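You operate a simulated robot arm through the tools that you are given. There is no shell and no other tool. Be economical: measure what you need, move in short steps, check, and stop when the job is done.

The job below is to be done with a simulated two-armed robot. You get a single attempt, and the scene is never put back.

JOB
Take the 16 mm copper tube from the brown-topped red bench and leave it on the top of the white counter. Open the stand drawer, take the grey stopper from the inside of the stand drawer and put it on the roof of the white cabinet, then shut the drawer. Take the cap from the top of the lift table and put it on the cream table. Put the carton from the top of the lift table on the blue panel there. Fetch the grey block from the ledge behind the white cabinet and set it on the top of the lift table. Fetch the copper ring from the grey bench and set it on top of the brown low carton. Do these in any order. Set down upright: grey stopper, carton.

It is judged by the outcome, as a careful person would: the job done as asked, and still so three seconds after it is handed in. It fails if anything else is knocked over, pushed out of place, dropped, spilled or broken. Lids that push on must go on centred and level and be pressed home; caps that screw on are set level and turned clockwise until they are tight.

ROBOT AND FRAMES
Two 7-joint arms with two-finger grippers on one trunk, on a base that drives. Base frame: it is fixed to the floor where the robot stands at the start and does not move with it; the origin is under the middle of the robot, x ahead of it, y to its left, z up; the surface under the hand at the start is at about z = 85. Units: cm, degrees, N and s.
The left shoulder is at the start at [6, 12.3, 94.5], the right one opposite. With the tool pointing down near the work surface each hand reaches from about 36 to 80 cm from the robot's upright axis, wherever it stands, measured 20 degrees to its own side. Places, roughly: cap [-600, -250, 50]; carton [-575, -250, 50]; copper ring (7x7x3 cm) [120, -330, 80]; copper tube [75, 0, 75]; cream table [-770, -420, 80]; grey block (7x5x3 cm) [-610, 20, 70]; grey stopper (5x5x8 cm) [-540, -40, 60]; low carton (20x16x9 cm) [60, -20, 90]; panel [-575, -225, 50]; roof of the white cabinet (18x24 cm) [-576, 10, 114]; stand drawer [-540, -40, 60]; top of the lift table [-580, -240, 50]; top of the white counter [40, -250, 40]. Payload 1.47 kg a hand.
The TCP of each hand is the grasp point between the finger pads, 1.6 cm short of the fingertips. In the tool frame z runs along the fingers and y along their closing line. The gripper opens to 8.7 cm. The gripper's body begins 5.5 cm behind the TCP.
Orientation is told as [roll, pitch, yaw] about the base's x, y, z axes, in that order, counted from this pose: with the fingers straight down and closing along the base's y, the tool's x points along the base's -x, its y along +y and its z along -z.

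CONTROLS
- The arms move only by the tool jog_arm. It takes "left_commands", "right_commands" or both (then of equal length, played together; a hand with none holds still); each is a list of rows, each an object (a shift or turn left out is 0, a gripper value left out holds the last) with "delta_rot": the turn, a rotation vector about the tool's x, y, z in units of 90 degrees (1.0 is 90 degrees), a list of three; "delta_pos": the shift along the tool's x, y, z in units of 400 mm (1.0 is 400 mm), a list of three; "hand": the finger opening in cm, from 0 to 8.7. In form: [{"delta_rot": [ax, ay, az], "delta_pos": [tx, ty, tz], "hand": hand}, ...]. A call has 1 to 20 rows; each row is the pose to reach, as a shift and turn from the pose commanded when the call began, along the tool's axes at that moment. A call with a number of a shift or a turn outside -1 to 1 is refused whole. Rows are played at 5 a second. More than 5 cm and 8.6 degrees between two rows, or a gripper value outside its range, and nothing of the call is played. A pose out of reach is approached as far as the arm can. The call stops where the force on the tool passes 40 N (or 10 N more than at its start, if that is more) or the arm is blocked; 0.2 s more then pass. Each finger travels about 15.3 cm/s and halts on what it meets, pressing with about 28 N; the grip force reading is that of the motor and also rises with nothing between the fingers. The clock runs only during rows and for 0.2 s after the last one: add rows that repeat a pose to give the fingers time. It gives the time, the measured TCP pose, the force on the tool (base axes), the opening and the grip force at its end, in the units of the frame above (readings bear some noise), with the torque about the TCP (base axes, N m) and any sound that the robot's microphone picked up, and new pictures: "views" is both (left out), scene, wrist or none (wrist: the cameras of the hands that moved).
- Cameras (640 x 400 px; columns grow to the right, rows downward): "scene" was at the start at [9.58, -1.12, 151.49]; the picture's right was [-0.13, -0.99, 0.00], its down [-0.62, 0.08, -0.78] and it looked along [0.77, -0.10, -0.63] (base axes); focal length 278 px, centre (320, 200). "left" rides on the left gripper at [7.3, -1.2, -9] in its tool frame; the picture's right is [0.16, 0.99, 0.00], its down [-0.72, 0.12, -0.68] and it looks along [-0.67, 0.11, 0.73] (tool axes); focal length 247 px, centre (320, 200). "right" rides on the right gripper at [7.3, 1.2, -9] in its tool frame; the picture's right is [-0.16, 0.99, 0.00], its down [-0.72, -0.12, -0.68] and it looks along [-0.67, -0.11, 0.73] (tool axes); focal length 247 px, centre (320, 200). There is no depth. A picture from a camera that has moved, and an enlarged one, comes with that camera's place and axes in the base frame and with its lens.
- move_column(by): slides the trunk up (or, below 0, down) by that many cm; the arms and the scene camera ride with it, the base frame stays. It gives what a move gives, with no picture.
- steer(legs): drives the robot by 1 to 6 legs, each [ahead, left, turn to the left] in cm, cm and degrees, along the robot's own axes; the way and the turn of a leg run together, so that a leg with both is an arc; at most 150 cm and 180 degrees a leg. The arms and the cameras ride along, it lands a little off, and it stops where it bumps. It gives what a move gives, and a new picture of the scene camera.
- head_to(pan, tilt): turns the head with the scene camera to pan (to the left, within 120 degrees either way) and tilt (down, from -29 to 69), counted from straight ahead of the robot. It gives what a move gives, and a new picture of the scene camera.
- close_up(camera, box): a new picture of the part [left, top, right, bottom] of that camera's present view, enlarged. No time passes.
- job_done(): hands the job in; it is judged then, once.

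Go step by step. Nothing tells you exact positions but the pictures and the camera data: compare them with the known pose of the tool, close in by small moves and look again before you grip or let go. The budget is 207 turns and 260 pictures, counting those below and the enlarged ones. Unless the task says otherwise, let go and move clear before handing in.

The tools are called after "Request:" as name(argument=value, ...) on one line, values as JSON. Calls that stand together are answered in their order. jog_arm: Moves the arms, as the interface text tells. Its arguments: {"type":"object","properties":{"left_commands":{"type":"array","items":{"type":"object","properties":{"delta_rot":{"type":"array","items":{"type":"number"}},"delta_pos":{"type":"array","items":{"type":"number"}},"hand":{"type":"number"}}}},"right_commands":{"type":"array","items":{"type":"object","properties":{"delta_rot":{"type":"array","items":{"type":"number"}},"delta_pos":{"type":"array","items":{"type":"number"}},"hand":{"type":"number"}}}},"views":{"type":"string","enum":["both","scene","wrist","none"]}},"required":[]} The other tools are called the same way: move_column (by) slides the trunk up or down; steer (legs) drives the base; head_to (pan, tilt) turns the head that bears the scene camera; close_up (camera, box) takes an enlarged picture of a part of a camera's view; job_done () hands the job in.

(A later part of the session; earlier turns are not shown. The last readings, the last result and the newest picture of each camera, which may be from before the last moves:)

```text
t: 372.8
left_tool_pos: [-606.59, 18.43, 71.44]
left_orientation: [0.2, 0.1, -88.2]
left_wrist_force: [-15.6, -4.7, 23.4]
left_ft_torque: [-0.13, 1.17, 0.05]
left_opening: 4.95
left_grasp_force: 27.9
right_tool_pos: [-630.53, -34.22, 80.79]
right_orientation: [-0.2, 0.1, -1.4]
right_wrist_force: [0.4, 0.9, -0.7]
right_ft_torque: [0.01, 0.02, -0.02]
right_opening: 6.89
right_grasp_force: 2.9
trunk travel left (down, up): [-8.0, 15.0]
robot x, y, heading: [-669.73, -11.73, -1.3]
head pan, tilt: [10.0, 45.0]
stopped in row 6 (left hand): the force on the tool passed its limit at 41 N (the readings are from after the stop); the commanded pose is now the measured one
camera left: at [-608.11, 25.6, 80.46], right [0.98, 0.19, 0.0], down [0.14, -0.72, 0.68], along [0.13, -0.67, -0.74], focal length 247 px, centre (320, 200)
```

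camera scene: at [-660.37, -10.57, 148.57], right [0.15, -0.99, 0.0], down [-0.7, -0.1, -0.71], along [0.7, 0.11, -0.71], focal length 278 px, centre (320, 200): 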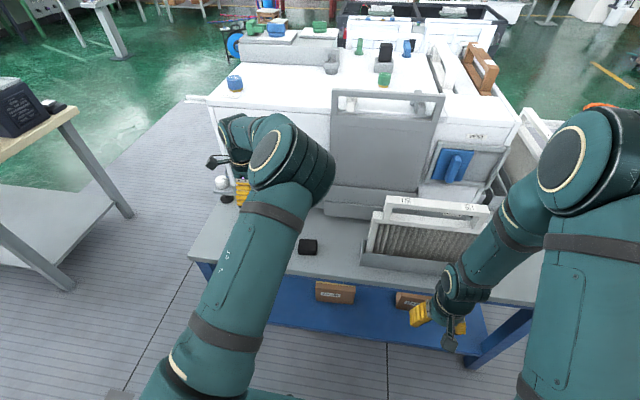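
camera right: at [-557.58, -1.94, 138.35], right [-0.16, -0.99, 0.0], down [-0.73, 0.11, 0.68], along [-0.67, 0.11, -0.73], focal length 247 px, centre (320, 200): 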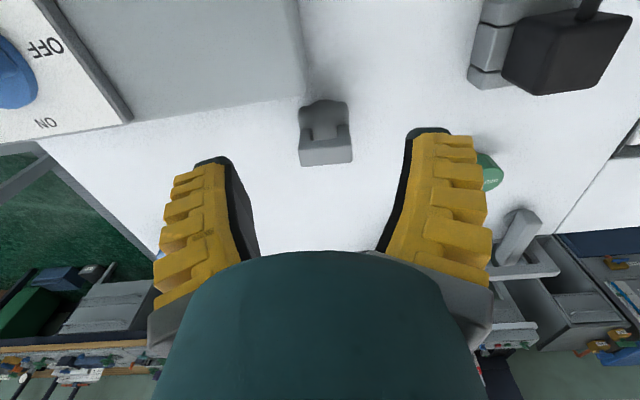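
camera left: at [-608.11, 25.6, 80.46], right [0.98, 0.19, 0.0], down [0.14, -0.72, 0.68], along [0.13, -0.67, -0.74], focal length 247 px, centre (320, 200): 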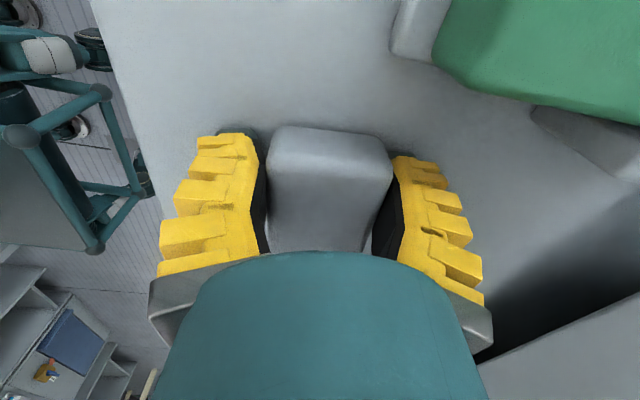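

Gripped (4.95 cm). Lifting.

Request:
jog_arm(left_commands=[{"delta_pos": [0, 0, -0.03], "hand": 3}, {"delta_pos": [0, 0, -0.12]}, {"delta_pos": [0, 0, -0.24]}, {"delta_pos": [0, 0, -0.36]}, {"delta_pos": [0, 0, -0.48]}, {"delta_pos": [0, 0, -0.6]}, {"delta_pos": [0, -0.12, -0.62]}, {"delta_pos": [0, -0.24, -0.64]}, {"delta_pos": [0, -0.36, -0.66]}, {"delta_pos": [0, -0.48, -0.68]}])

```text
t: 375.0
left_tool_pos: [-625.5, 17.95, 98.11]
left_orientation: [0.3, 0.2, -88.2]
left_wrist_force: [0.0, 0.1, -1.2]
left_ft_torque: [0.02, 0.01, -0.01]
left_opening: 4.93
left_grasp_force: 27.8
right_tool_pos: [-630.45, -33.96, 80.73]
right_orientation: [-0.1, 0.1, -1.4]
right_wrist_force: [-0.7, -0.5, 0.7]
right_ft_torque: [0.01, -0.01, 0.01]
right_opening: 6.9
right_grasp_force: 3.2
trunk travel left (down, up): [-8.0, 15.0]
robot x, y, heading: [-669.17, -11.71, -1.7]
head pan, tilt: [10.0, 45.0]
camera scene: at [-660.53, -10.5, 148.59], right [0.15, -0.99, 0.0], down [-0.7, -0.1, -0.71], along [0.7, 0.1, -0.71], focal length 278 px, centre (320, 200)
camera left: at [-627.09, 25.16, 107.07], right [0.98, 0.19, 0.01], down [0.14, -0.72, 0.68], along [0.13, -0.67, -0.73], focal length 247 px, centre (320, 200)
```

scene: 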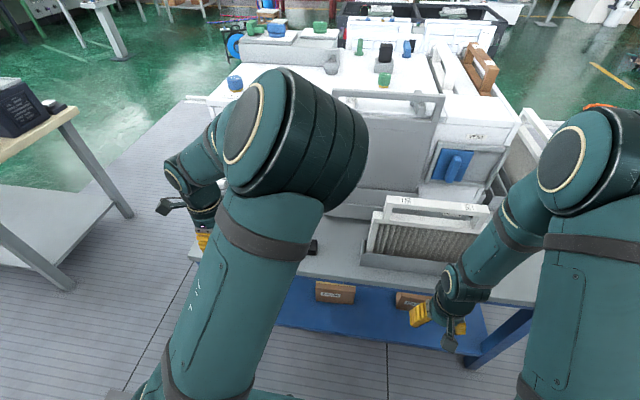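
left: 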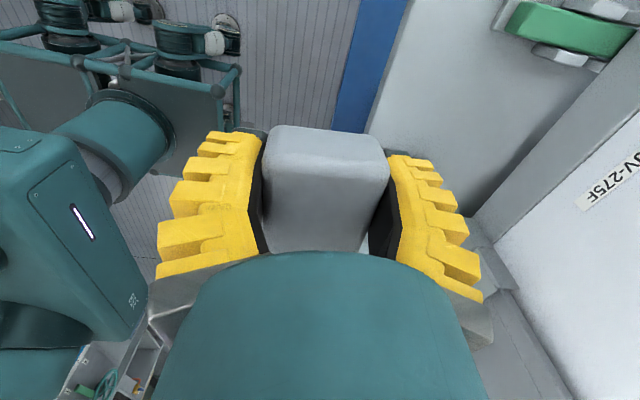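

Block held. I'll slide back out of the corridor and look at the lift table.

Request:
steer(legs=[[0, -60, 1], [0, -68, 0]])

Request:
head_to(pan=-50, tilt=38)

Request:
close_up(camera="scene", box=[180, 60, 460, 260])

```text
t: 386.8
left_tool_pos: [-626.58, -109.33, 98.07]
left_orientation: [0.2, 0.2, -86.1]
left_wrist_force: [-0.9, 0.7, -1.8]
left_ft_torque: [-0.01, 0.0, -0.02]
left_opening: 4.93
left_grasp_force: 28.2
right_tool_pos: [-629.82, -161.3, 80.58]
right_orientation: [-0.2, 0.2, 0.5]
right_wrist_force: [0.3, -0.6, 0.1]
right_ft_torque: [-0.01, 0.01, -0.01]
right_opening: 6.94
right_grasp_force: 2.7
trunk travel left (down, up): [-8.0, 15.0]
robot x, y, heading: [-669.78, -140.5, 0.4]
head pan, tilt: [10.0, 45.0]
camera scene: at [-660.64, -138.84, 148.58], right [0.18, -0.98, 0.0], down [-0.7, -0.13, -0.71], along [0.7, 0.13, -0.71], focal length 278 px, centre (320, 200)
```

scene: 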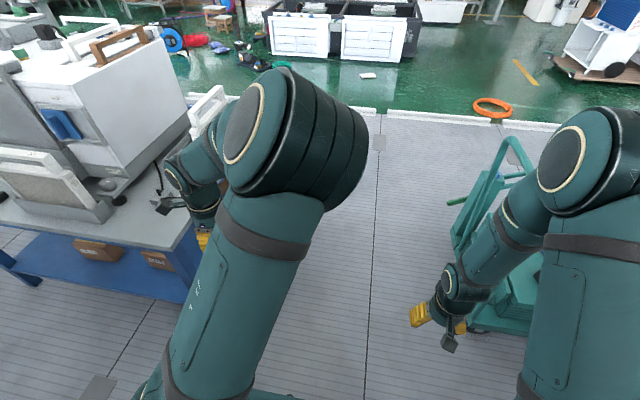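

```text
t: 388.1
left_tool_pos: [-626.52, -109.19, 98.04]
left_orientation: [0.1, 0.2, -86.2]
left_wrist_force: [-0.5, -0.4, -1.2]
left_ft_torque: [0.03, -0.03, 0.01]
left_opening: 4.94
left_grasp_force: 28.4
right_tool_pos: [-629.78, -161.43, 80.71]
right_orientation: [-0.2, 0.2, 0.5]
right_wrist_force: [-1.1, -0.3, -0.3]
right_ft_torque: [-0.02, 0.01, 0.04]
right_opening: 6.88
right_grasp_force: 2.7
trunk travel left (down, up): [-8.0, 15.0]
robot x, y, heading: [-669.71, -140.45, 0.6]
head pan, tilt: [-50.0, 38.0]
camera scene: at [-663.02, -146.87, 149.6], right [-0.76, -0.65, 0.0], down [-0.4, 0.47, -0.79], along [0.51, -0.6, -0.62], focal length 278 px, centre (320, 200)
```

scene: 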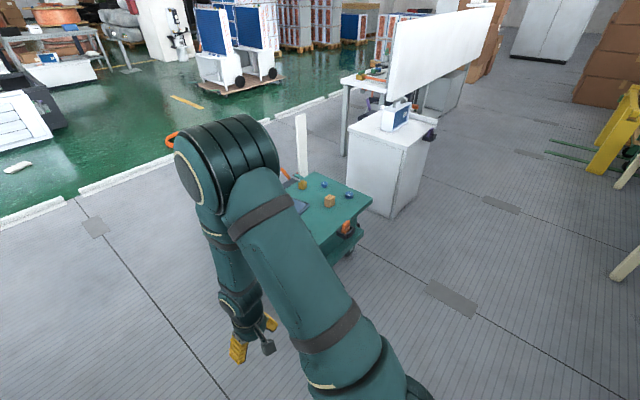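

```text
2.00 times, centred on (320, 160) of scene
camera zoom: at [-663.02, -146.87, 149.6], right [-0.76, -0.65, 0.0], down [-0.4, 0.47, -0.79], along [0.51, -0.6, -0.62], focal length 557 px, centre (320, 280)
```

zoom: 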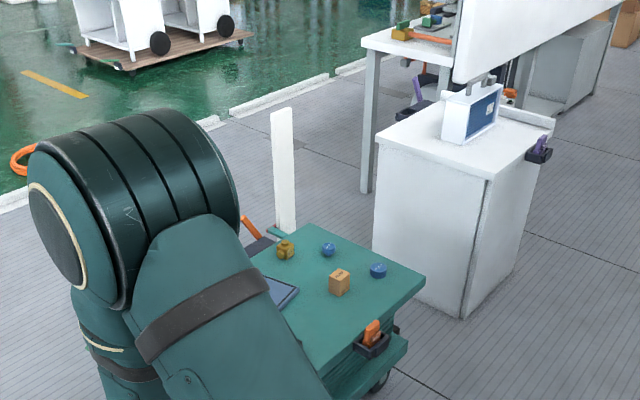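

The lift table's teal top carries a small brown carton, two blue round things, a yellow one and a dark-blue panel. I'll move to face it and look closely.

Request:
steer(legs=[[0, -92, -0.5], [10, 0, 0]])

Request:
head_to(pan=-5, tilt=55)

Request:
close_up(camera="scene", box=[240, 60, 420, 220])

```text
t: 397.3
left_tool_pos: [-615.69, -200.78, 98.0]
left_orientation: [0.1, 0.2, -86.1]
left_wrist_force: [0.1, 0.2, -0.7]
left_ft_torque: [-0.03, -0.01, 0.01]
left_opening: 4.95
left_grasp_force: 28.1
right_tool_pos: [-618.7, -253.03, 80.66]
right_orientation: [-0.2, 0.4, 0.6]
right_wrist_force: [0.1, -0.9, 0.1]
right_ft_torque: [0.03, 0.02, 0.04]
right_opening: 6.93
right_grasp_force: 2.8
trunk travel left (down, up): [-8.0, 15.0]
robot x, y, heading: [-658.98, -232.2, 0.5]
head pan, tilt: [-50.0, 38.0]
camera scene: at [-651.92, -238.54, 149.59], right [-0.76, -0.65, 0.0], down [-0.4, 0.47, -0.79], along [0.51, -0.6, -0.62], focal length 278 px, centre (320, 200)
```

scene: 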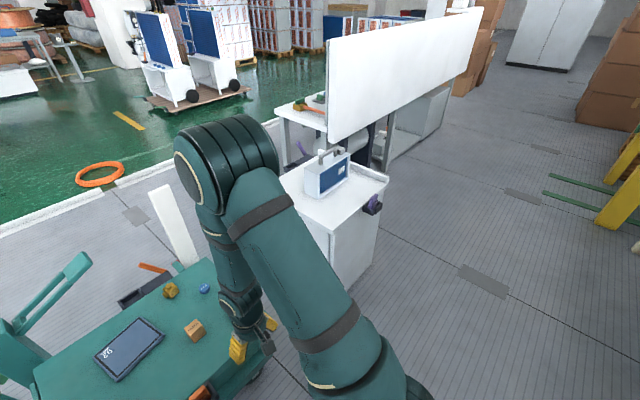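

```text
t: 398.4
left_tool_pos: [-615.77, -200.84, 98.02]
left_orientation: [0.2, 0.3, -86.1]
left_wrist_force: [0.0, -1.0, -1.3]
left_ft_torque: [0.03, 0.02, 0.01]
left_opening: 4.93
left_grasp_force: 27.9
right_tool_pos: [-618.73, -253.01, 80.68]
right_orientation: [-0.3, 0.2, 0.6]
right_wrist_force: [0.2, 0.3, -0.6]
right_ft_torque: [0.01, 0.01, -0.02]
right_opening: 6.87
right_grasp_force: 3.3
trunk travel left (down, up): [-8.0, 15.0]
robot x, y, heading: [-658.68, -231.88, 0.9]
head pan, tilt: [-5.0, 55.0]
camera scene: at [-650.53, -232.54, 147.24], right [-0.08, -1.0, 0.0], down [-0.82, 0.06, -0.57], along [0.57, -0.04, -0.82], focal length 278 px, centre (320, 200)
```

scene: 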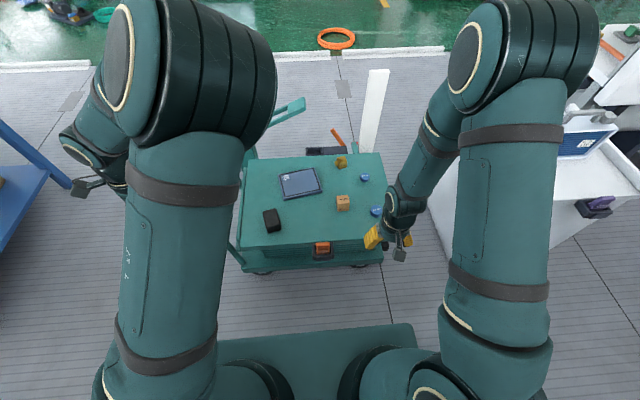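

```text
2.50 times, centred on (330, 140) of scene
camera zoom: at [-650.53, -232.54, 147.24], right [-0.08, -1.0, 0.0], down [-0.82, 0.06, -0.57], along [0.57, -0.04, -0.82], focal length 696 px, centre (295, 350)
```

zoom: 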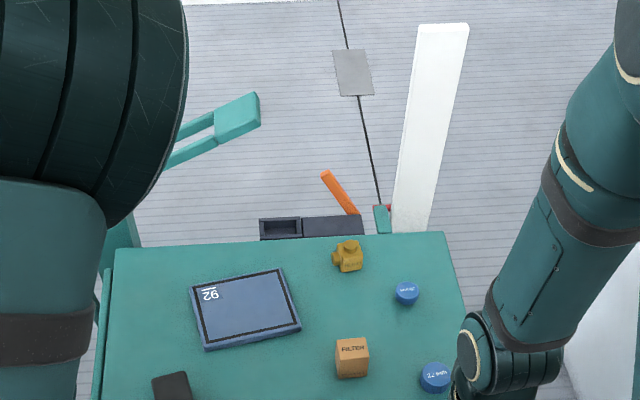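

Request:
close_up(camera="scene", box=[345, 165, 395, 220])

Request:
close_up(camera="right", box=[0, 0, 640, 400])

```text
7.27 times, centred on (370, 192) of scene
camera zoom: at [-650.53, -232.54, 147.24], right [-0.08, -1.0, 0.0], down [-0.82, 0.06, -0.57], along [0.57, -0.04, -0.82], focal length 2025 px, centre (-44, 254)
```

zoom: 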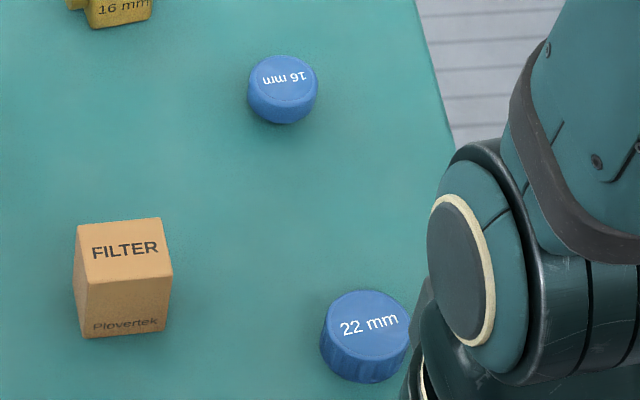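

```text
1.00 times, centred on (320, 200) of right (not enlarged: the box is as wide or as high as the picture)
camera zoom: at [-626.09, -251.79, 89.64], right [0.15, 0.99, 0.0], down [0.73, -0.1, 0.68], along [0.67, -0.1, -0.73], focal length 247 px, centre (320, 200)
```

zoom: 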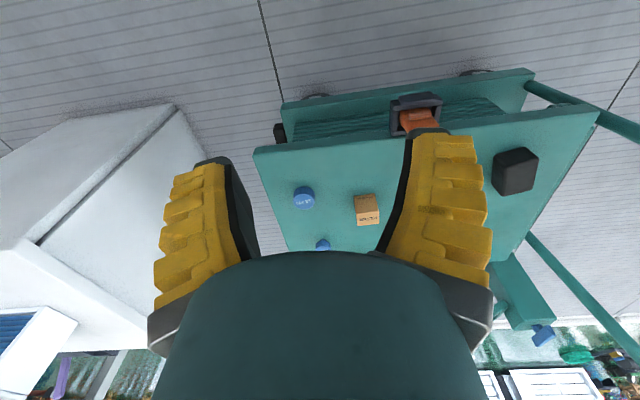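

Two caps: one 16 mm and one 22 mm. The listed cap place [-600, -250] fits the 22 mm one at about [-591, -260]. First I'll set the grey block on a free spot of the table at about [-596, -231].

Request:
move_column(by=-8)

Request:
jog_arm(left_commands=[{"delta_pos": [-0.1, 0.03, 0]}, {"delta_pos": [-0.2, 0.08, 0]}, {"delta_pos": [-0.3, 0.13, 0]}, {"delta_pos": [-0.4, 0.19, 0]}, {"delta_pos": [-0.5, 0.25, 0]}, {"delta_pos": [-0.6, 0.31, 0]}, {"delta_pos": [-0.7, 0.37, 0]}, {"delta_pos": [-0.787, 0.4425, 0]}, {"delta_pos": [-0.787, 0.4425, 0.12]}, {"delta_pos": [-0.787, 0.4425, 0.24]}, {"delta_pos": [-0.787, 0.4425, 0.36]}, {"delta_pos": [-0.787, 0.4425, 0.48]}, {"delta_pos": [-0.787, 0.4425, 0.6]}])

```text
t: 399.6
left_tool_pos: [-615.86, -200.71, 90.08]
left_orientation: [0.1, 0.2, -86.0]
left_wrist_force: [0.5, 0.3, -0.7]
left_ft_torque: [-0.02, -0.02, 0.0]
left_opening: 4.94
left_grasp_force: 28.3
right_tool_pos: [-618.9, -253.03, 72.59]
right_orientation: [-0.2, 0.1, 0.6]
right_wrist_force: [0.0, 0.1, 0.2]
right_ft_torque: [0.02, 0.03, 0.01]
right_opening: 6.89
right_grasp_force: 3.4
trunk travel left (down, up): [0.0, 23.0]
robot x, y, heading: [-658.7, -232.08, 0.7]
head pan, tilt: [-5.0, 55.0]
```

```text
t: 402.4
left_tool_pos: [-595.74, -230.97, 66.05]
left_orientation: [0.4, 0.1, -86.1]
left_wrist_force: [-0.7, -0.7, -0.8]
left_ft_torque: [0.02, 0.02, -0.03]
left_opening: 4.93
left_grasp_force: 28.1
right_tool_pos: [-618.75, -252.93, 72.67]
right_orientation: [-0.2, 0.2, 0.5]
right_wrist_force: [-0.7, -0.6, -1.0]
right_ft_torque: [-0.01, 0.03, -0.03]
right_opening: 6.89
right_grasp_force: 2.7
trunk travel left (down, up): [0.0, 23.0]
robot x, y, heading: [-658.51, -232.18, 0.8]
head pan, tilt: [-5.0, 55.0]
camera scene: at [-650.48, -232.53, 139.23], right [-0.08, -1.0, 0.0], down [-0.82, 0.06, -0.57], along [0.57, -0.04, -0.82], focal length 278 px, centre (320, 200)
camera left: at [-597.61, -223.7, 75.08], right [0.97, 0.23, 0.0], down [0.16, -0.72, 0.68], along [0.16, -0.66, -0.73], focal length 247 px, centre (320, 200)
```

scene: 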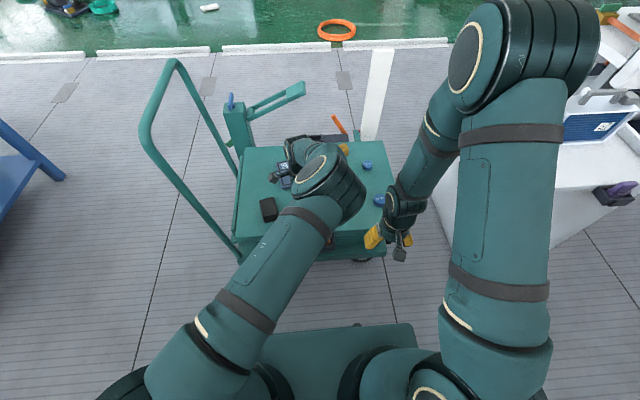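
left: 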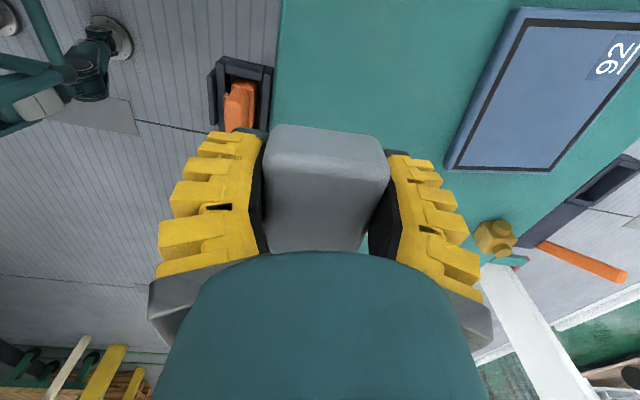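

The table's near edge is at x≈-600, so I'll shift 5 cm inward, then lower.

Request:
jog_arm(left_commands=[{"delta_pos": [0, 0.06, 0]}, {"delta_pos": [0, 0.13, 0.02]}, {"delta_pos": [0, 0.135, 0.12]}, {"delta_pos": [0, 0.135, 0.22]}, {"delta_pos": [0, 0.135, 0.28]}])

```text
t: 403.6
left_tool_pos: [-590.27, -230.69, 54.77]
left_orientation: [0.2, 0.2, -86.2]
left_wrist_force: [-0.3, -0.3, -1.0]
left_ft_torque: [0.0, 0.04, 0.01]
left_opening: 4.91
left_grasp_force: 28.7
right_tool_pos: [-618.82, -252.85, 72.45]
right_orientation: [-0.1, 0.1, 0.6]
right_wrist_force: [-0.2, 0.4, -0.4]
right_ft_torque: [0.02, 0.04, 0.01]
right_opening: 6.94
right_grasp_force: 2.7
trunk travel left (down, up): [0.0, 23.0]
robot x, y, heading: [-658.78, -232.07, 0.9]
head pan, tilt: [-5.0, 55.0]
camera scene: at [-650.5, -232.52, 139.23], right [-0.08, -1.0, 0.0], down [-0.82, 0.06, -0.57], along [0.57, -0.04, -0.82], focal length 278 px, centre (320, 200)
camera left: at [-592.1, -223.36, 63.75], right [0.97, 0.23, 0.0], down [0.16, -0.72, 0.68], along [0.16, -0.66, -0.73], focal length 247 px, centre (320, 200)
```

scene: 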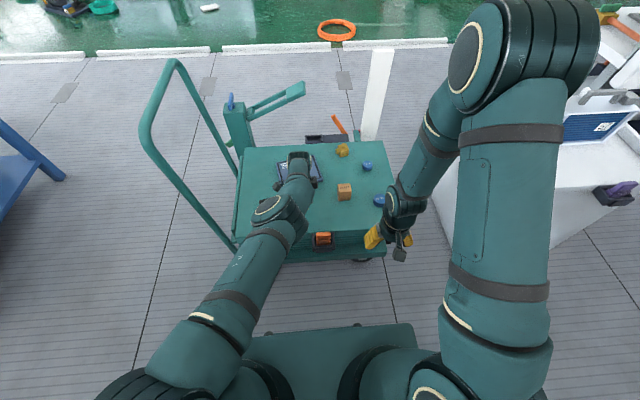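
left: 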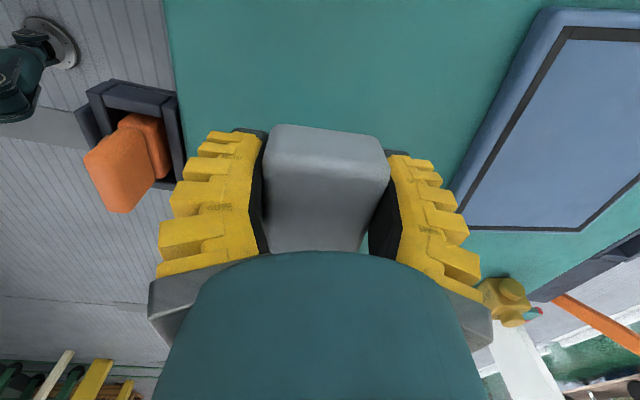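

Request:
jog_arm(left_commands=[{"delta_pos": [0, -0.01, 0.03]}, {"delta_pos": [0, -0.01, 0.05]}, {"delta_pos": [0, -0.01, 0.06]}, {"delta_pos": [0, -0.01, 0.07]}, {"delta_pos": [0, -0.01, 0.08]}, {"delta_pos": [0, -0.01, 0.09]}, {"delta_pos": [0, -0.01, 0.1]}, {"delta_pos": [0, -0.01, 0.11]}], views="none")

```text
t: 405.4
left_tool_pos: [-591.59, -230.71, 51.03]
left_orientation: [0.2, 0.3, -86.1]
left_wrist_force: [0.6, -0.6, -1.0]
left_ft_torque: [-0.01, -0.03, 0.02]
left_opening: 4.95
left_grasp_force: 28.2
left hand out of reach, approached as far as the arm can: row 6, 7, 8
right_tool_pos: [-618.79, -252.91, 72.58]
right_orientation: [-0.2, 0.2, 0.6]
right_wrist_force: [-0.3, -0.1, 0.4]
right_ft_torque: [0.02, -0.01, 0.02]
right_opening: 6.92
right_grasp_force: 3.3
trunk travel left (down, up): [0.0, 23.0]
robot x, y, heading: [-658.92, -232.43, 0.6]
head pan, tilt: [-5.0, 55.0]
```

Reach limit again; I'll raise the block, drive 8 cm closer, and bring it back.

Request:
jog_arm(left_commands=[{"delta_pos": [0, 0, -0.1]}, {"delta_pos": [0, -0.08, -0.2]}, {"delta_pos": [0, -0.18, -0.25]}], views="none")

Request:
steer(legs=[[9, 0, 0]])

Request:
jog_arm(left_commands=[{"delta_pos": [0, 0, 0.08]}, {"delta_pos": [0, 0, 0.16]}, {"delta_pos": [0, 0, 0.22]}, {"delta_pos": [0, 0, 0.26]}, {"delta_pos": [0, 0, 0.28]}, {"delta_pos": [0, 0, 0.29]}], views="wrist")

```text
refused: row 2 steps farther than a row can; nothing moved
```

```text
t: 406.5
left_tool_pos: [-582.52, -230.71, 50.94]
left_orientation: [0.2, 0.3, -86.3]
left_wrist_force: [1.0, -0.4, -1.3]
left_ft_torque: [0.05, 0.04, -0.01]
left_opening: 4.96
left_grasp_force: 28.4
right_tool_pos: [-610.01, -252.9, 72.67]
right_orientation: [-0.2, 0.1, 0.5]
right_wrist_force: [0.0, 0.0, -0.6]
right_ft_torque: [0.01, 0.03, -0.03]
right_opening: 6.92
right_grasp_force: 2.9
trunk travel left (down, up): [0.0, 23.0]
robot x, y, heading: [-649.69, -232.13, 0.5]
head pan, tilt: [-5.0, 55.0]
camera scene: at [-641.57, -232.48, 139.22], right [-0.08, -1.0, 0.0], down [-0.82, 0.06, -0.57], along [0.57, -0.04, -0.82], focal length 278 px, centre (320, 200)
```

scene: 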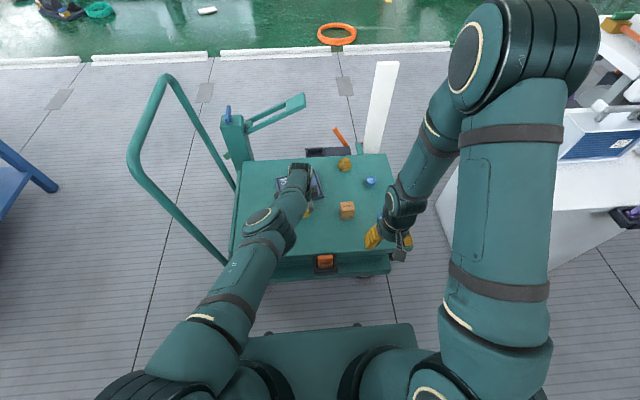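

```text
t: 407.1
left_tool_pos: [-584.34, -231.06, 47.57]
left_orientation: [1.5, 1.2, -86.6]
left_wrist_force: [-8.6, 2.1, 21.9]
left_ft_torque: [-0.19, 0.89, -0.16]
left_opening: 4.92
left_grasp_force: 27.7
left hand out of reach, approached as far as the arm can: row 1, 2, 3
right_tool_pos: [-610.07, -253.01, 72.73]
right_orientation: [-0.4, 0.2, 0.5]
right_wrist_force: [-0.4, 0.2, 0.0]
right_ft_torque: [0.02, -0.01, 0.02]
right_opening: 6.91
right_grasp_force: 3.5
trunk travel left (down, up): [0.0, 23.0]
robot x, y, heading: [-649.96, -231.99, 0.7]
head pan, tilt: [-5.0, 55.0]
stopped in row 3 (left hand): the force on the tool passed its limit at 61 N (the readings are from after the stop); the commanded pose is now the measured one
camera left: at [-586.31, -223.93, 56.67], right [0.98, 0.21, 0.03], down [0.14, -0.73, 0.67], along [0.16, -0.65, -0.74], focal length 247 px, centre (320, 200)
```

left: 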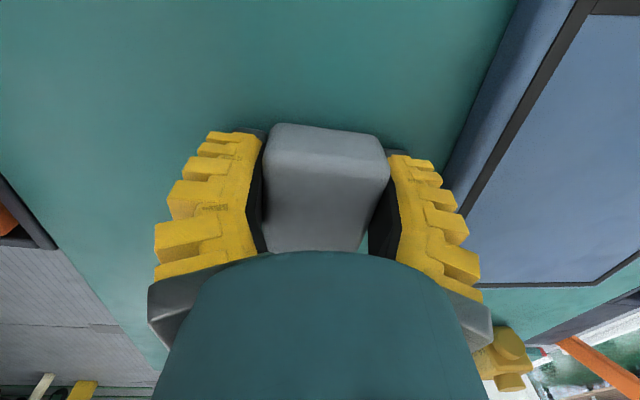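

Contact at the table top (z≈46), but the finger is very near the panel. I'll lift a little, pull the block back 5 cm and set it down there.

Request:
jog_arm(left_commands=[{"delta_pos": [0, 0, -0.03]}, {"delta_pos": [0, -0.03, -0.05]}, {"delta_pos": [0, -0.08, -0.05]}, {"delta_pos": [0, -0.125, -0.05]}, {"delta_pos": [0, -0.125, -0.03]}, {"delta_pos": [0, -0.125, -0.015]}])

```text
t: 408.5
left_tool_pos: [-589.21, -231.23, 47.77]
left_orientation: [1.4, 1.2, -86.6]
left_wrist_force: [-0.1, -0.4, -1.3]
left_ft_torque: [0.0, 0.0, 0.0]
left_opening: 4.9
left_grasp_force: 27.6
right_tool_pos: [-610.05, -253.09, 72.72]
right_orientation: [-0.3, 0.3, 0.5]
right_wrist_force: [0.6, -0.2, 0.6]
right_ft_torque: [0.03, -0.01, 0.01]
right_opening: 6.88
right_grasp_force: 2.0
trunk travel left (down, up): [0.0, 23.0]
robot x, y, heading: [-649.83, -231.87, 0.1]
head pan, tilt: [-5.0, 55.0]
camera scene: at [-641.65, -232.46, 139.23], right [-0.08, -1.0, 0.0], down [-0.82, 0.06, -0.57], along [0.57, -0.04, -0.82], focal length 278 px, centre (320, 200)
camera left: at [-591.13, -224.25, 56.9], right [0.98, 0.22, 0.03], down [0.14, -0.73, 0.67], along [0.16, -0.65, -0.74], focal length 247 px, centre (320, 200)
```

scene: 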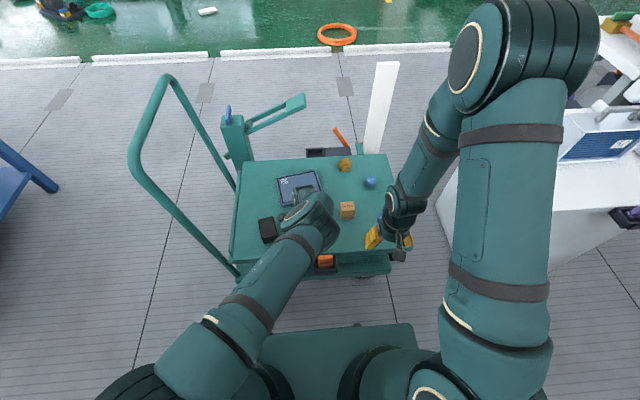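
left: 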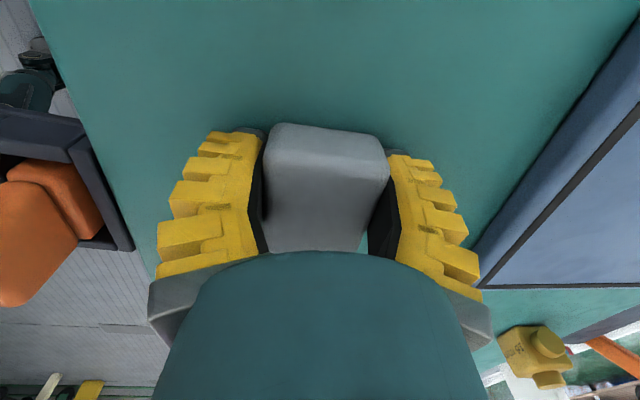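

Request:
jog_arm(left_commands=[{"delta_pos": [0, 0, 0.006]}, {"delta_pos": [0, 0, 0.012]}, {"delta_pos": [0, 0, 0.018]}, {"delta_pos": [0, 0, 0.024]}, {"delta_pos": [0, 0, 0.03]}], views="none")

```text
t: 409.4
left_tool_pos: [-589.07, -231.21, 47.55]
left_orientation: [1.6, 1.1, -86.8]
left_wrist_force: [-7.9, 1.4, 22.9]
left_ft_torque: [-0.13, 0.89, -0.15]
left_opening: 4.9
left_grasp_force: 28.1
right_tool_pos: [-610.11, -252.96, 72.68]
right_orientation: [-0.2, 0.1, 0.5]
right_wrist_force: [0.0, -0.8, -0.7]
right_ft_torque: [0.01, 0.01, 0.02]
right_opening: 6.92
right_grasp_force: 2.6
trunk travel left (down, up): [0.0, 23.0]
robot x, y, heading: [-649.44, -231.77, 0.7]
head pan, tilt: [-5.0, 55.0]
stopped in row 4 (left hand): the force on the tool passed its limit at 44 N (the readings are from after the stop); the commanded pose is now the measured one
```

Contact. Release and rise.

Request:
jog_arm(left_commands=[{"delta_pos": [0, 0, -0.004]}, {"delta_pos": [0, 0, -0.006], "hand": 6}, {"delta_pos": [0, 0, -0.006], "hand": 7}, {"delta_pos": [0, 0, -0.006], "hand": 7}, {"delta_pos": [0, 0, -0.1]}, {"delta_pos": [0, 0, -0.22]}, {"delta_pos": [0.05, 0, -0.34]}, {"delta_pos": [0.15, 0, -0.42]}, {"delta_pos": [0.25, 0, -0.5]}, {"delta_pos": [0.35, 0, -0.58]}, {"delta_pos": [0.45, 0, -0.66]}, {"delta_pos": [0.55, 0, -0.74]}])

Request:
close_up(camera="scene", box=[220, 130, 420, 290])

```text
refused: row 7 steps farther than a row can; nothing moved
```

```text
2.50 times, centred on (320, 210) of scene
camera zoom: at [-641.88, -232.44, 139.25], right [-0.08, -1.0, 0.0], down [-0.82, 0.06, -0.57], along [0.57, -0.04, -0.82], focal length 696 px, centre (320, 175)
```

zoom: 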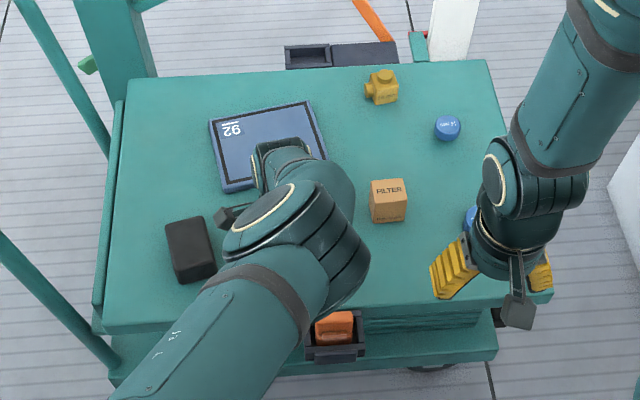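

Request:
jog_arm(left_commands=[{"delta_pos": [0, 0, -0.004]}, {"delta_pos": [0, 0, -0.006], "hand": 6}, {"delta_pos": [0, 0, -0.006], "hand": 7}, {"delta_pos": [0, 0, -0.006], "hand": 7}, {"delta_pos": [0, 0, -0.1]}, {"delta_pos": [0, 0, -0.2]}, {"delta_pos": [0.03, 0, -0.3]}, {"delta_pos": [0.1, 0, -0.39]}, {"delta_pos": [0.18, 0, -0.47]}, {"delta_pos": [0.26, 0, -0.55]}, {"delta_pos": [0.34, 0, -0.63]}, {"delta_pos": [0.42, 0, -0.71]}, {"delta_pos": [0.5, 0, -0.79]}])

Request:
close_up(camera="scene", box=[220, 130, 420, 290])

```text
t: 412.2
left_tool_pos: [-590.98, -211.78, 79.47]
left_orientation: [1.4, 1.1, -86.6]
left_wrist_force: [0.5, 0.8, 1.5]
left_ft_torque: [0.02, 0.01, -0.01]
left_opening: 7.33
left_grasp_force: 2.8
right_tool_pos: [-609.97, -252.94, 72.58]
right_orientation: [-0.2, 0.2, 0.6]
right_wrist_force: [-0.1, -0.5, 0.3]
right_ft_torque: [-0.02, 0.03, -0.03]
right_opening: 6.9
right_grasp_force: 2.8
trunk travel left (down, up): [0.0, 23.0]
robot x, y, heading: [-650.0, -231.83, 0.5]
head pan, tilt: [-5.0, 55.0]
camera scene: at [-641.7, -232.42, 139.24], right [-0.08, -1.0, 0.0], down [-0.82, 0.06, -0.57], along [0.57, -0.04, -0.82], focal length 278 px, centre (320, 200)
camera left: at [-592.89, -204.62, 88.55], right [0.98, 0.21, 0.03], down [0.14, -0.73, 0.67], along [0.16, -0.65, -0.74], focal length 247 px, centre (320, 200)
```

scene: 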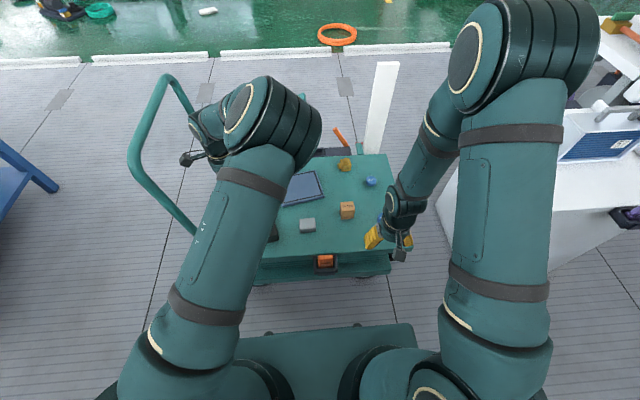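
left: 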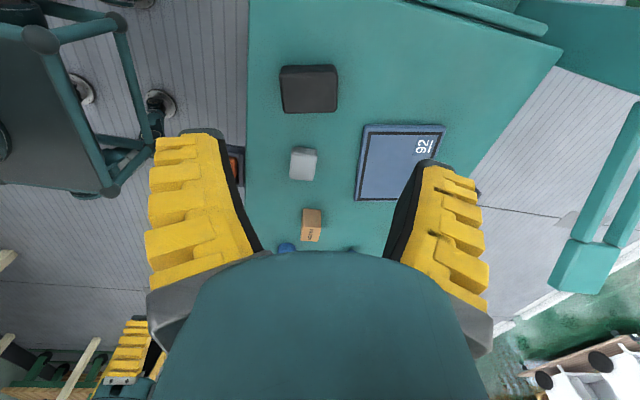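

```text
2.50 times, centred on (320, 210) of scene
camera zoom: at [-641.7, -232.42, 139.24], right [-0.08, -1.0, 0.0], down [-0.82, 0.06, -0.57], along [0.57, -0.04, -0.82], focal length 696 px, centre (320, 175)
```

zoom: 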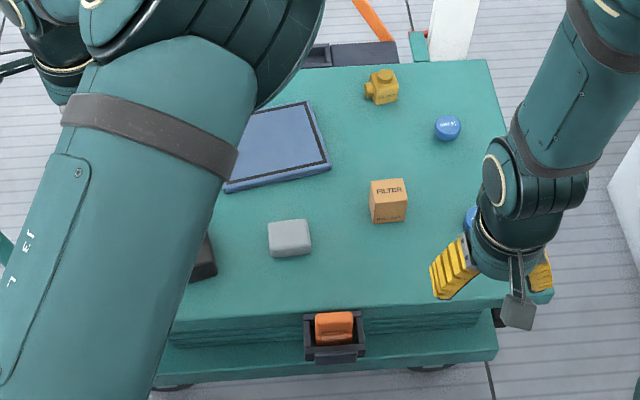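

Grey block is on the lift table. Next the carton: it stands at about [-584, -247]; the panel's centre is about [-571, -229]. I'll drive 8 cm closer and bring the right hand above the carton.

Request:
steer(legs=[[8, 0, 0]])

Request:
jog_arm(right_commands=[{"delta_pos": [-0.1, 0.035, 0], "hand": 7.5}, {"delta_pos": [-0.2, 0.07, 0]}, {"delta_pos": [-0.3, 0.1, 0]}, {"delta_pos": [-0.4, 0.14, 0]}, {"delta_pos": [-0.44, 0.14, 0.1]}, {"delta_pos": [-0.44, 0.14, 0.2]}, {"delta_pos": [-0.44, 0.14, 0.28]}])

```text
t: 413.3
left_tool_pos: [-582.64, -211.74, 79.46]
left_orientation: [1.5, 1.2, -86.8]
left_wrist_force: [-0.4, 0.2, 0.1]
left_ft_torque: [-0.02, 0.03, -0.01]
left_opening: 7.34
left_grasp_force: 1.9
right_tool_pos: [-601.88, -252.85, 72.47]
right_orientation: [-0.4, 0.2, 0.5]
right_wrist_force: [0.1, -0.8, -0.1]
right_ft_torque: [0.0, 0.05, -0.01]
right_opening: 6.93
right_grasp_force: 2.8
trunk travel left (down, up): [0.0, 23.0]
robot x, y, heading: [-641.75, -231.68, 0.6]
head pan, tilt: [-5.0, 55.0]
camera scene: at [-633.44, -232.39, 139.22], right [-0.08, -1.0, 0.0], down [-0.82, 0.06, -0.57], along [0.57, -0.05, -0.82], focal length 278 px, centre (320, 200)
```

scene: 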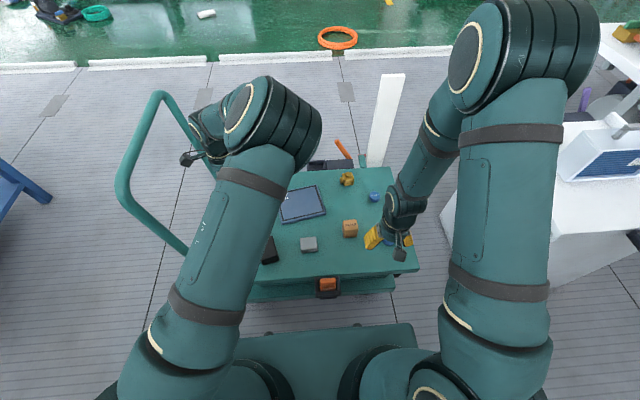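

```text
t: 414.9
left_tool_pos: [-582.77, -211.68, 79.44]
left_orientation: [1.5, 1.2, -86.8]
left_wrist_force: [-0.1, 0.5, 0.5]
left_ft_torque: [-0.02, -0.01, 0.0]
left_opening: 7.31
left_grasp_force: 2.5
right_tool_pos: [-584.14, -247.08, 61.31]
right_orientation: [-0.2, 0.1, 0.6]
right_wrist_force: [-0.5, 0.8, 1.3]
right_ft_torque: [-0.02, -0.02, 0.01]
right_opening: 7.75
right_grasp_force: 1.8
trunk travel left (down, up): [0.0, 23.0]
robot x, y, heading: [-642.06, -232.27, 0.4]
head pan, tilt: [-5.0, 55.0]
camera scene: at [-633.54, -232.4, 139.23], right [-0.08, -1.0, 0.0], down [-0.82, 0.06, -0.57], along [0.57, -0.05, -0.82], focal length 278 px, centre (320, 200)
camera right: at [-591.47, -245.95, 70.34], right [0.15, 0.99, 0.0], down [0.73, -0.11, 0.68], along [0.67, -0.11, -0.73], focal length 247 px, centre (320, 200)
```

scene: 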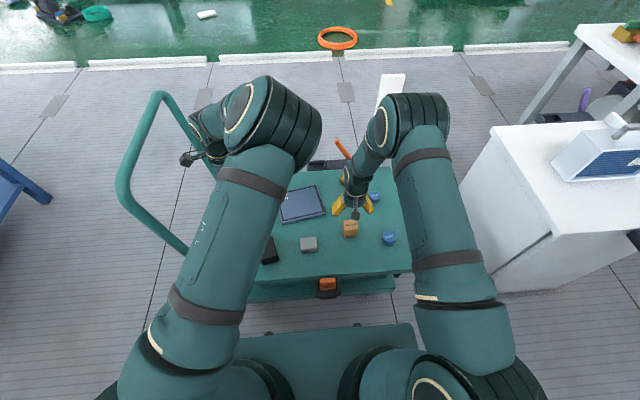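
right: 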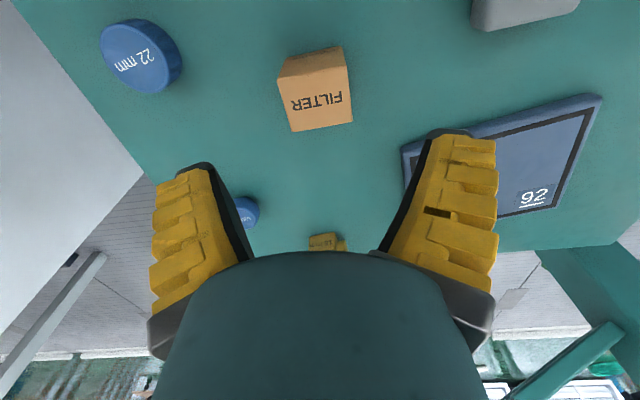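

Aligned over the carton. Lower around it and grip.

Request:
jog_arm(right_commands=[{"delta_pos": [0, 0, 0.1], "hand": 7.2}, {"delta_pos": [0, 0, 0.2]}, {"delta_pos": [0, 0, 0.28]}, {"delta_pos": [0, 0, 0.305]}, {"delta_pos": [0, 0, 0.305], "hand": 5}, {"delta_pos": [0, 0, 0.305], "hand": 4}, {"delta_pos": [0, 0, 0.305], "hand": 4}], views="wrist")

```text
t: 416.5
left_tool_pos: [-582.72, -211.64, 79.46]
left_orientation: [1.5, 1.2, -86.8]
left_wrist_force: [-0.4, 0.1, 0.8]
left_ft_torque: [0.01, 0.03, -0.01]
left_opening: 7.36
left_grasp_force: 2.9
right_tool_pos: [-584.49, -247.12, 49.25]
right_orientation: [-0.3, 0.2, 0.5]
right_wrist_force: [-0.3, 0.0, -0.5]
right_ft_torque: [-0.02, -0.02, 0.0]
right_opening: 5.11
right_grasp_force: 28.0
trunk travel left (down, up): [0.0, 23.0]
robot x, y, heading: [-642.09, -232.08, 0.4]
head pan, tilt: [-5.0, 55.0]
camera right: at [-591.77, -245.98, 58.17], right [0.15, 0.99, 0.0], down [0.73, -0.11, 0.68], along [0.67, -0.11, -0.73], focal length 247 px, centre (320, 200)
```

right: 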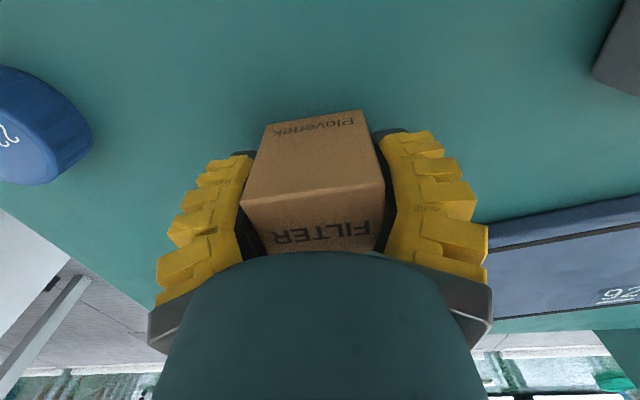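

Gripped. Lift, drive 5 cm closer, then carry it over the panel.

Request:
jog_arm(right_commands=[{"delta_pos": [0, 0, -0.06]}, {"delta_pos": [0, 0, -0.16]}, {"delta_pos": [0, 0, -0.24]}], views="none")

Request:
steer(legs=[[5, 0, 0]])

Request:
jog_arm(right_commands=[{"delta_pos": [-0.03, 0.1, 0]}, {"delta_pos": [-0.07, 0.2, 0]}, {"delta_pos": [-0.11, 0.3, 0]}, {"delta_pos": [-0.15, 0.4, 0]}, {"delta_pos": [-0.19, 0.44, 0]}])

Request:
close_up(camera="scene", box=[220, 130, 420, 290])

```text
t: 417.3
left_tool_pos: [-582.77, -211.74, 79.41]
left_orientation: [1.6, 1.1, -86.8]
left_wrist_force: [-0.4, 0.0, 0.0]
left_ft_torque: [0.02, 0.01, 0.0]
left_opening: 7.35
left_grasp_force: 2.4
right_tool_pos: [-584.45, -247.3, 58.77]
right_orientation: [-0.3, 0.2, 0.4]
right_wrist_force: [-0.1, -0.2, -0.8]
right_ft_torque: [-0.03, -0.01, 0.0]
right_opening: 5.13
right_grasp_force: 28.0
trunk travel left (down, up): [0.0, 23.0]
robot x, y, heading: [-641.67, -231.92, 0.6]
head pan, tilt: [-5.0, 55.0]
```

```text
t: 418.2
left_tool_pos: [-577.74, -211.82, 79.38]
left_orientation: [1.6, 1.2, -86.7]
left_wrist_force: [-0.2, 0.5, -0.5]
left_ft_torque: [-0.05, 0.03, 0.0]
left_opening: 7.34
left_grasp_force: 2.4
right_tool_pos: [-579.31, -247.28, 58.67]
right_orientation: [-0.2, 0.3, 0.4]
right_wrist_force: [-0.4, 0.2, -1.3]
right_ft_torque: [0.0, 0.02, -0.02]
right_opening: 5.09
right_grasp_force: 28.3
trunk travel left (down, up): [0.0, 23.0]
robot x, y, heading: [-636.76, -231.56, 0.4]
head pan, tilt: [-5.0, 55.0]
camera scene: at [-628.37, -232.36, 139.22], right [-0.08, -1.0, 0.0], down [-0.82, 0.07, -0.57], along [0.57, -0.05, -0.82], focal length 278 px, centre (320, 200)
```

scene: 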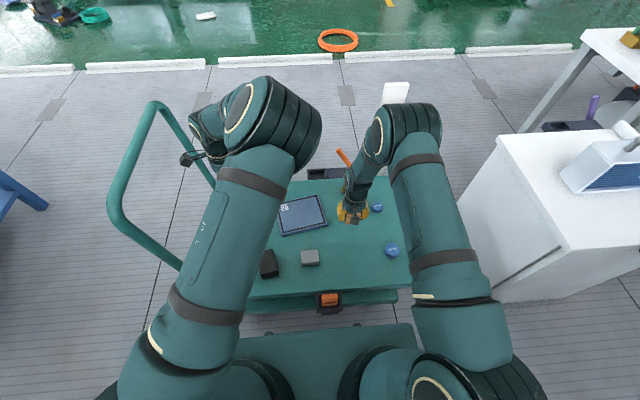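

```text
t: 419.4
left_tool_pos: [-577.7, -211.74, 79.59]
left_orientation: [1.5, 1.1, -86.8]
left_wrist_force: [0.7, 0.5, 0.4]
left_ft_torque: [-0.03, 0.03, 0.01]
left_opening: 7.37
left_grasp_force: 2.2
right_tool_pos: [-571.8, -229.47, 58.83]
right_orientation: [-0.3, 0.2, 0.5]
right_wrist_force: [0.1, -0.7, -0.4]
right_ft_torque: [0.02, 0.0, -0.05]
right_opening: 5.11
right_grasp_force: 27.6
trunk travel left (down, up): [0.0, 23.0]
robot x, y, heading: [-637.05, -231.97, 0.6]
head pan, tilt: [-5.0, 55.0]
camera scene: at [-628.46, -232.35, 139.23], right [-0.08, -1.0, 0.0], down [-0.82, 0.07, -0.57], along [0.57, -0.05, -0.82], focal length 278 px, centre (320, 200)
camera right: at [-579.03, -228.37, 67.75], right [0.15, 0.99, 0.0], down [0.73, -0.11, 0.68], along [0.67, -0.11, -0.74], focal length 247 px, centre (320, 200)
```

scene: 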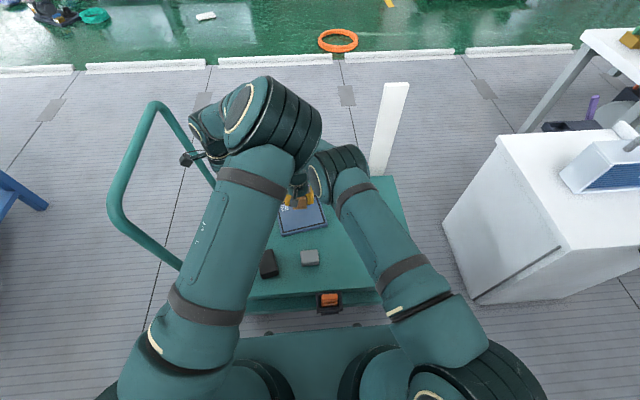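
right: 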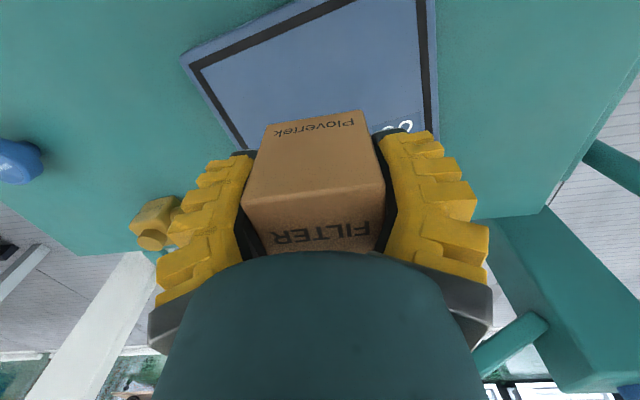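

```text
2.50 times, centred on (320, 210) of scene
camera zoom: at [-628.46, -232.35, 139.23], right [-0.08, -1.0, 0.0], down [-0.82, 0.07, -0.57], along [0.57, -0.05, -0.82], focal length 696 px, centre (320, 175)
```

zoom: 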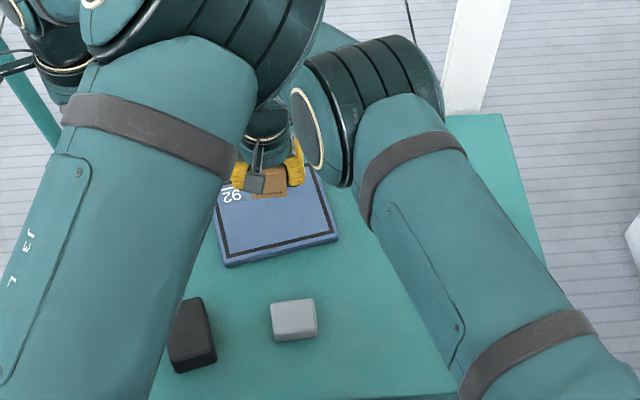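

By projection the carton is right over the panel's centre. Lowering to contact.

Request:
jog_arm(right_commands=[{"delta_pos": [0.02, -0.01, 0.08]}, {"delta_pos": [0.02, -0.01, 0.15]}, {"delta_pos": [0.02, -0.01, 0.17]}, {"delta_pos": [0.02, -0.01, 0.18]}, {"delta_pos": [0.02, -0.01, 0.19]}, {"delta_pos": [0.02, -0.01, 0.2]}, {"delta_pos": [0.02, -0.01, 0.21]}, {"delta_pos": [0.02, -0.01, 0.22]}], views="wrist")

```text
t: 421.2
left_tool_pos: [-577.72, -211.85, 79.62]
left_orientation: [1.7, 1.3, -86.8]
left_wrist_force: [0.4, 0.0, 0.0]
left_ft_torque: [0.0, 0.01, 0.0]
left_opening: 7.35
left_grasp_force: 2.1
right_tool_pos: [-572.38, -230.07, 50.19]
right_orientation: [-0.2, -0.2, 0.4]
right_wrist_force: [-3.1, -2.1, 35.7]
right_ft_torque: [0.06, 0.09, -0.01]
right_opening: 5.18
right_grasp_force: 28.1
trunk travel left (down, up): [0.0, 23.0]
robot x, y, heading: [-636.62, -232.28, 0.4]
head pan, tilt: [-5.0, 55.0]
camera right: at [-579.69, -228.85, 59.15], right [0.15, 0.99, 0.0], down [0.72, -0.11, 0.68], along [0.68, -0.1, -0.73], focal length 247 px, centre (320, 200)
```

right: 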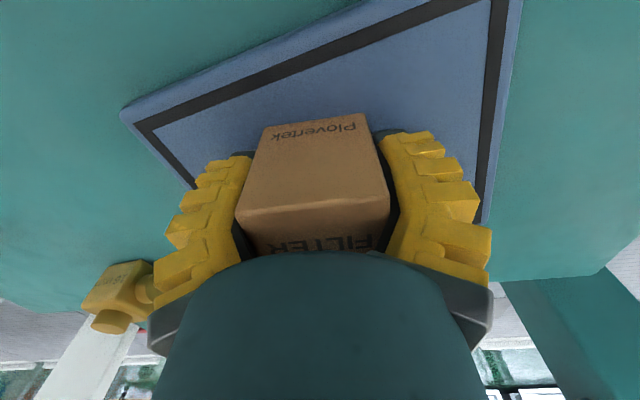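

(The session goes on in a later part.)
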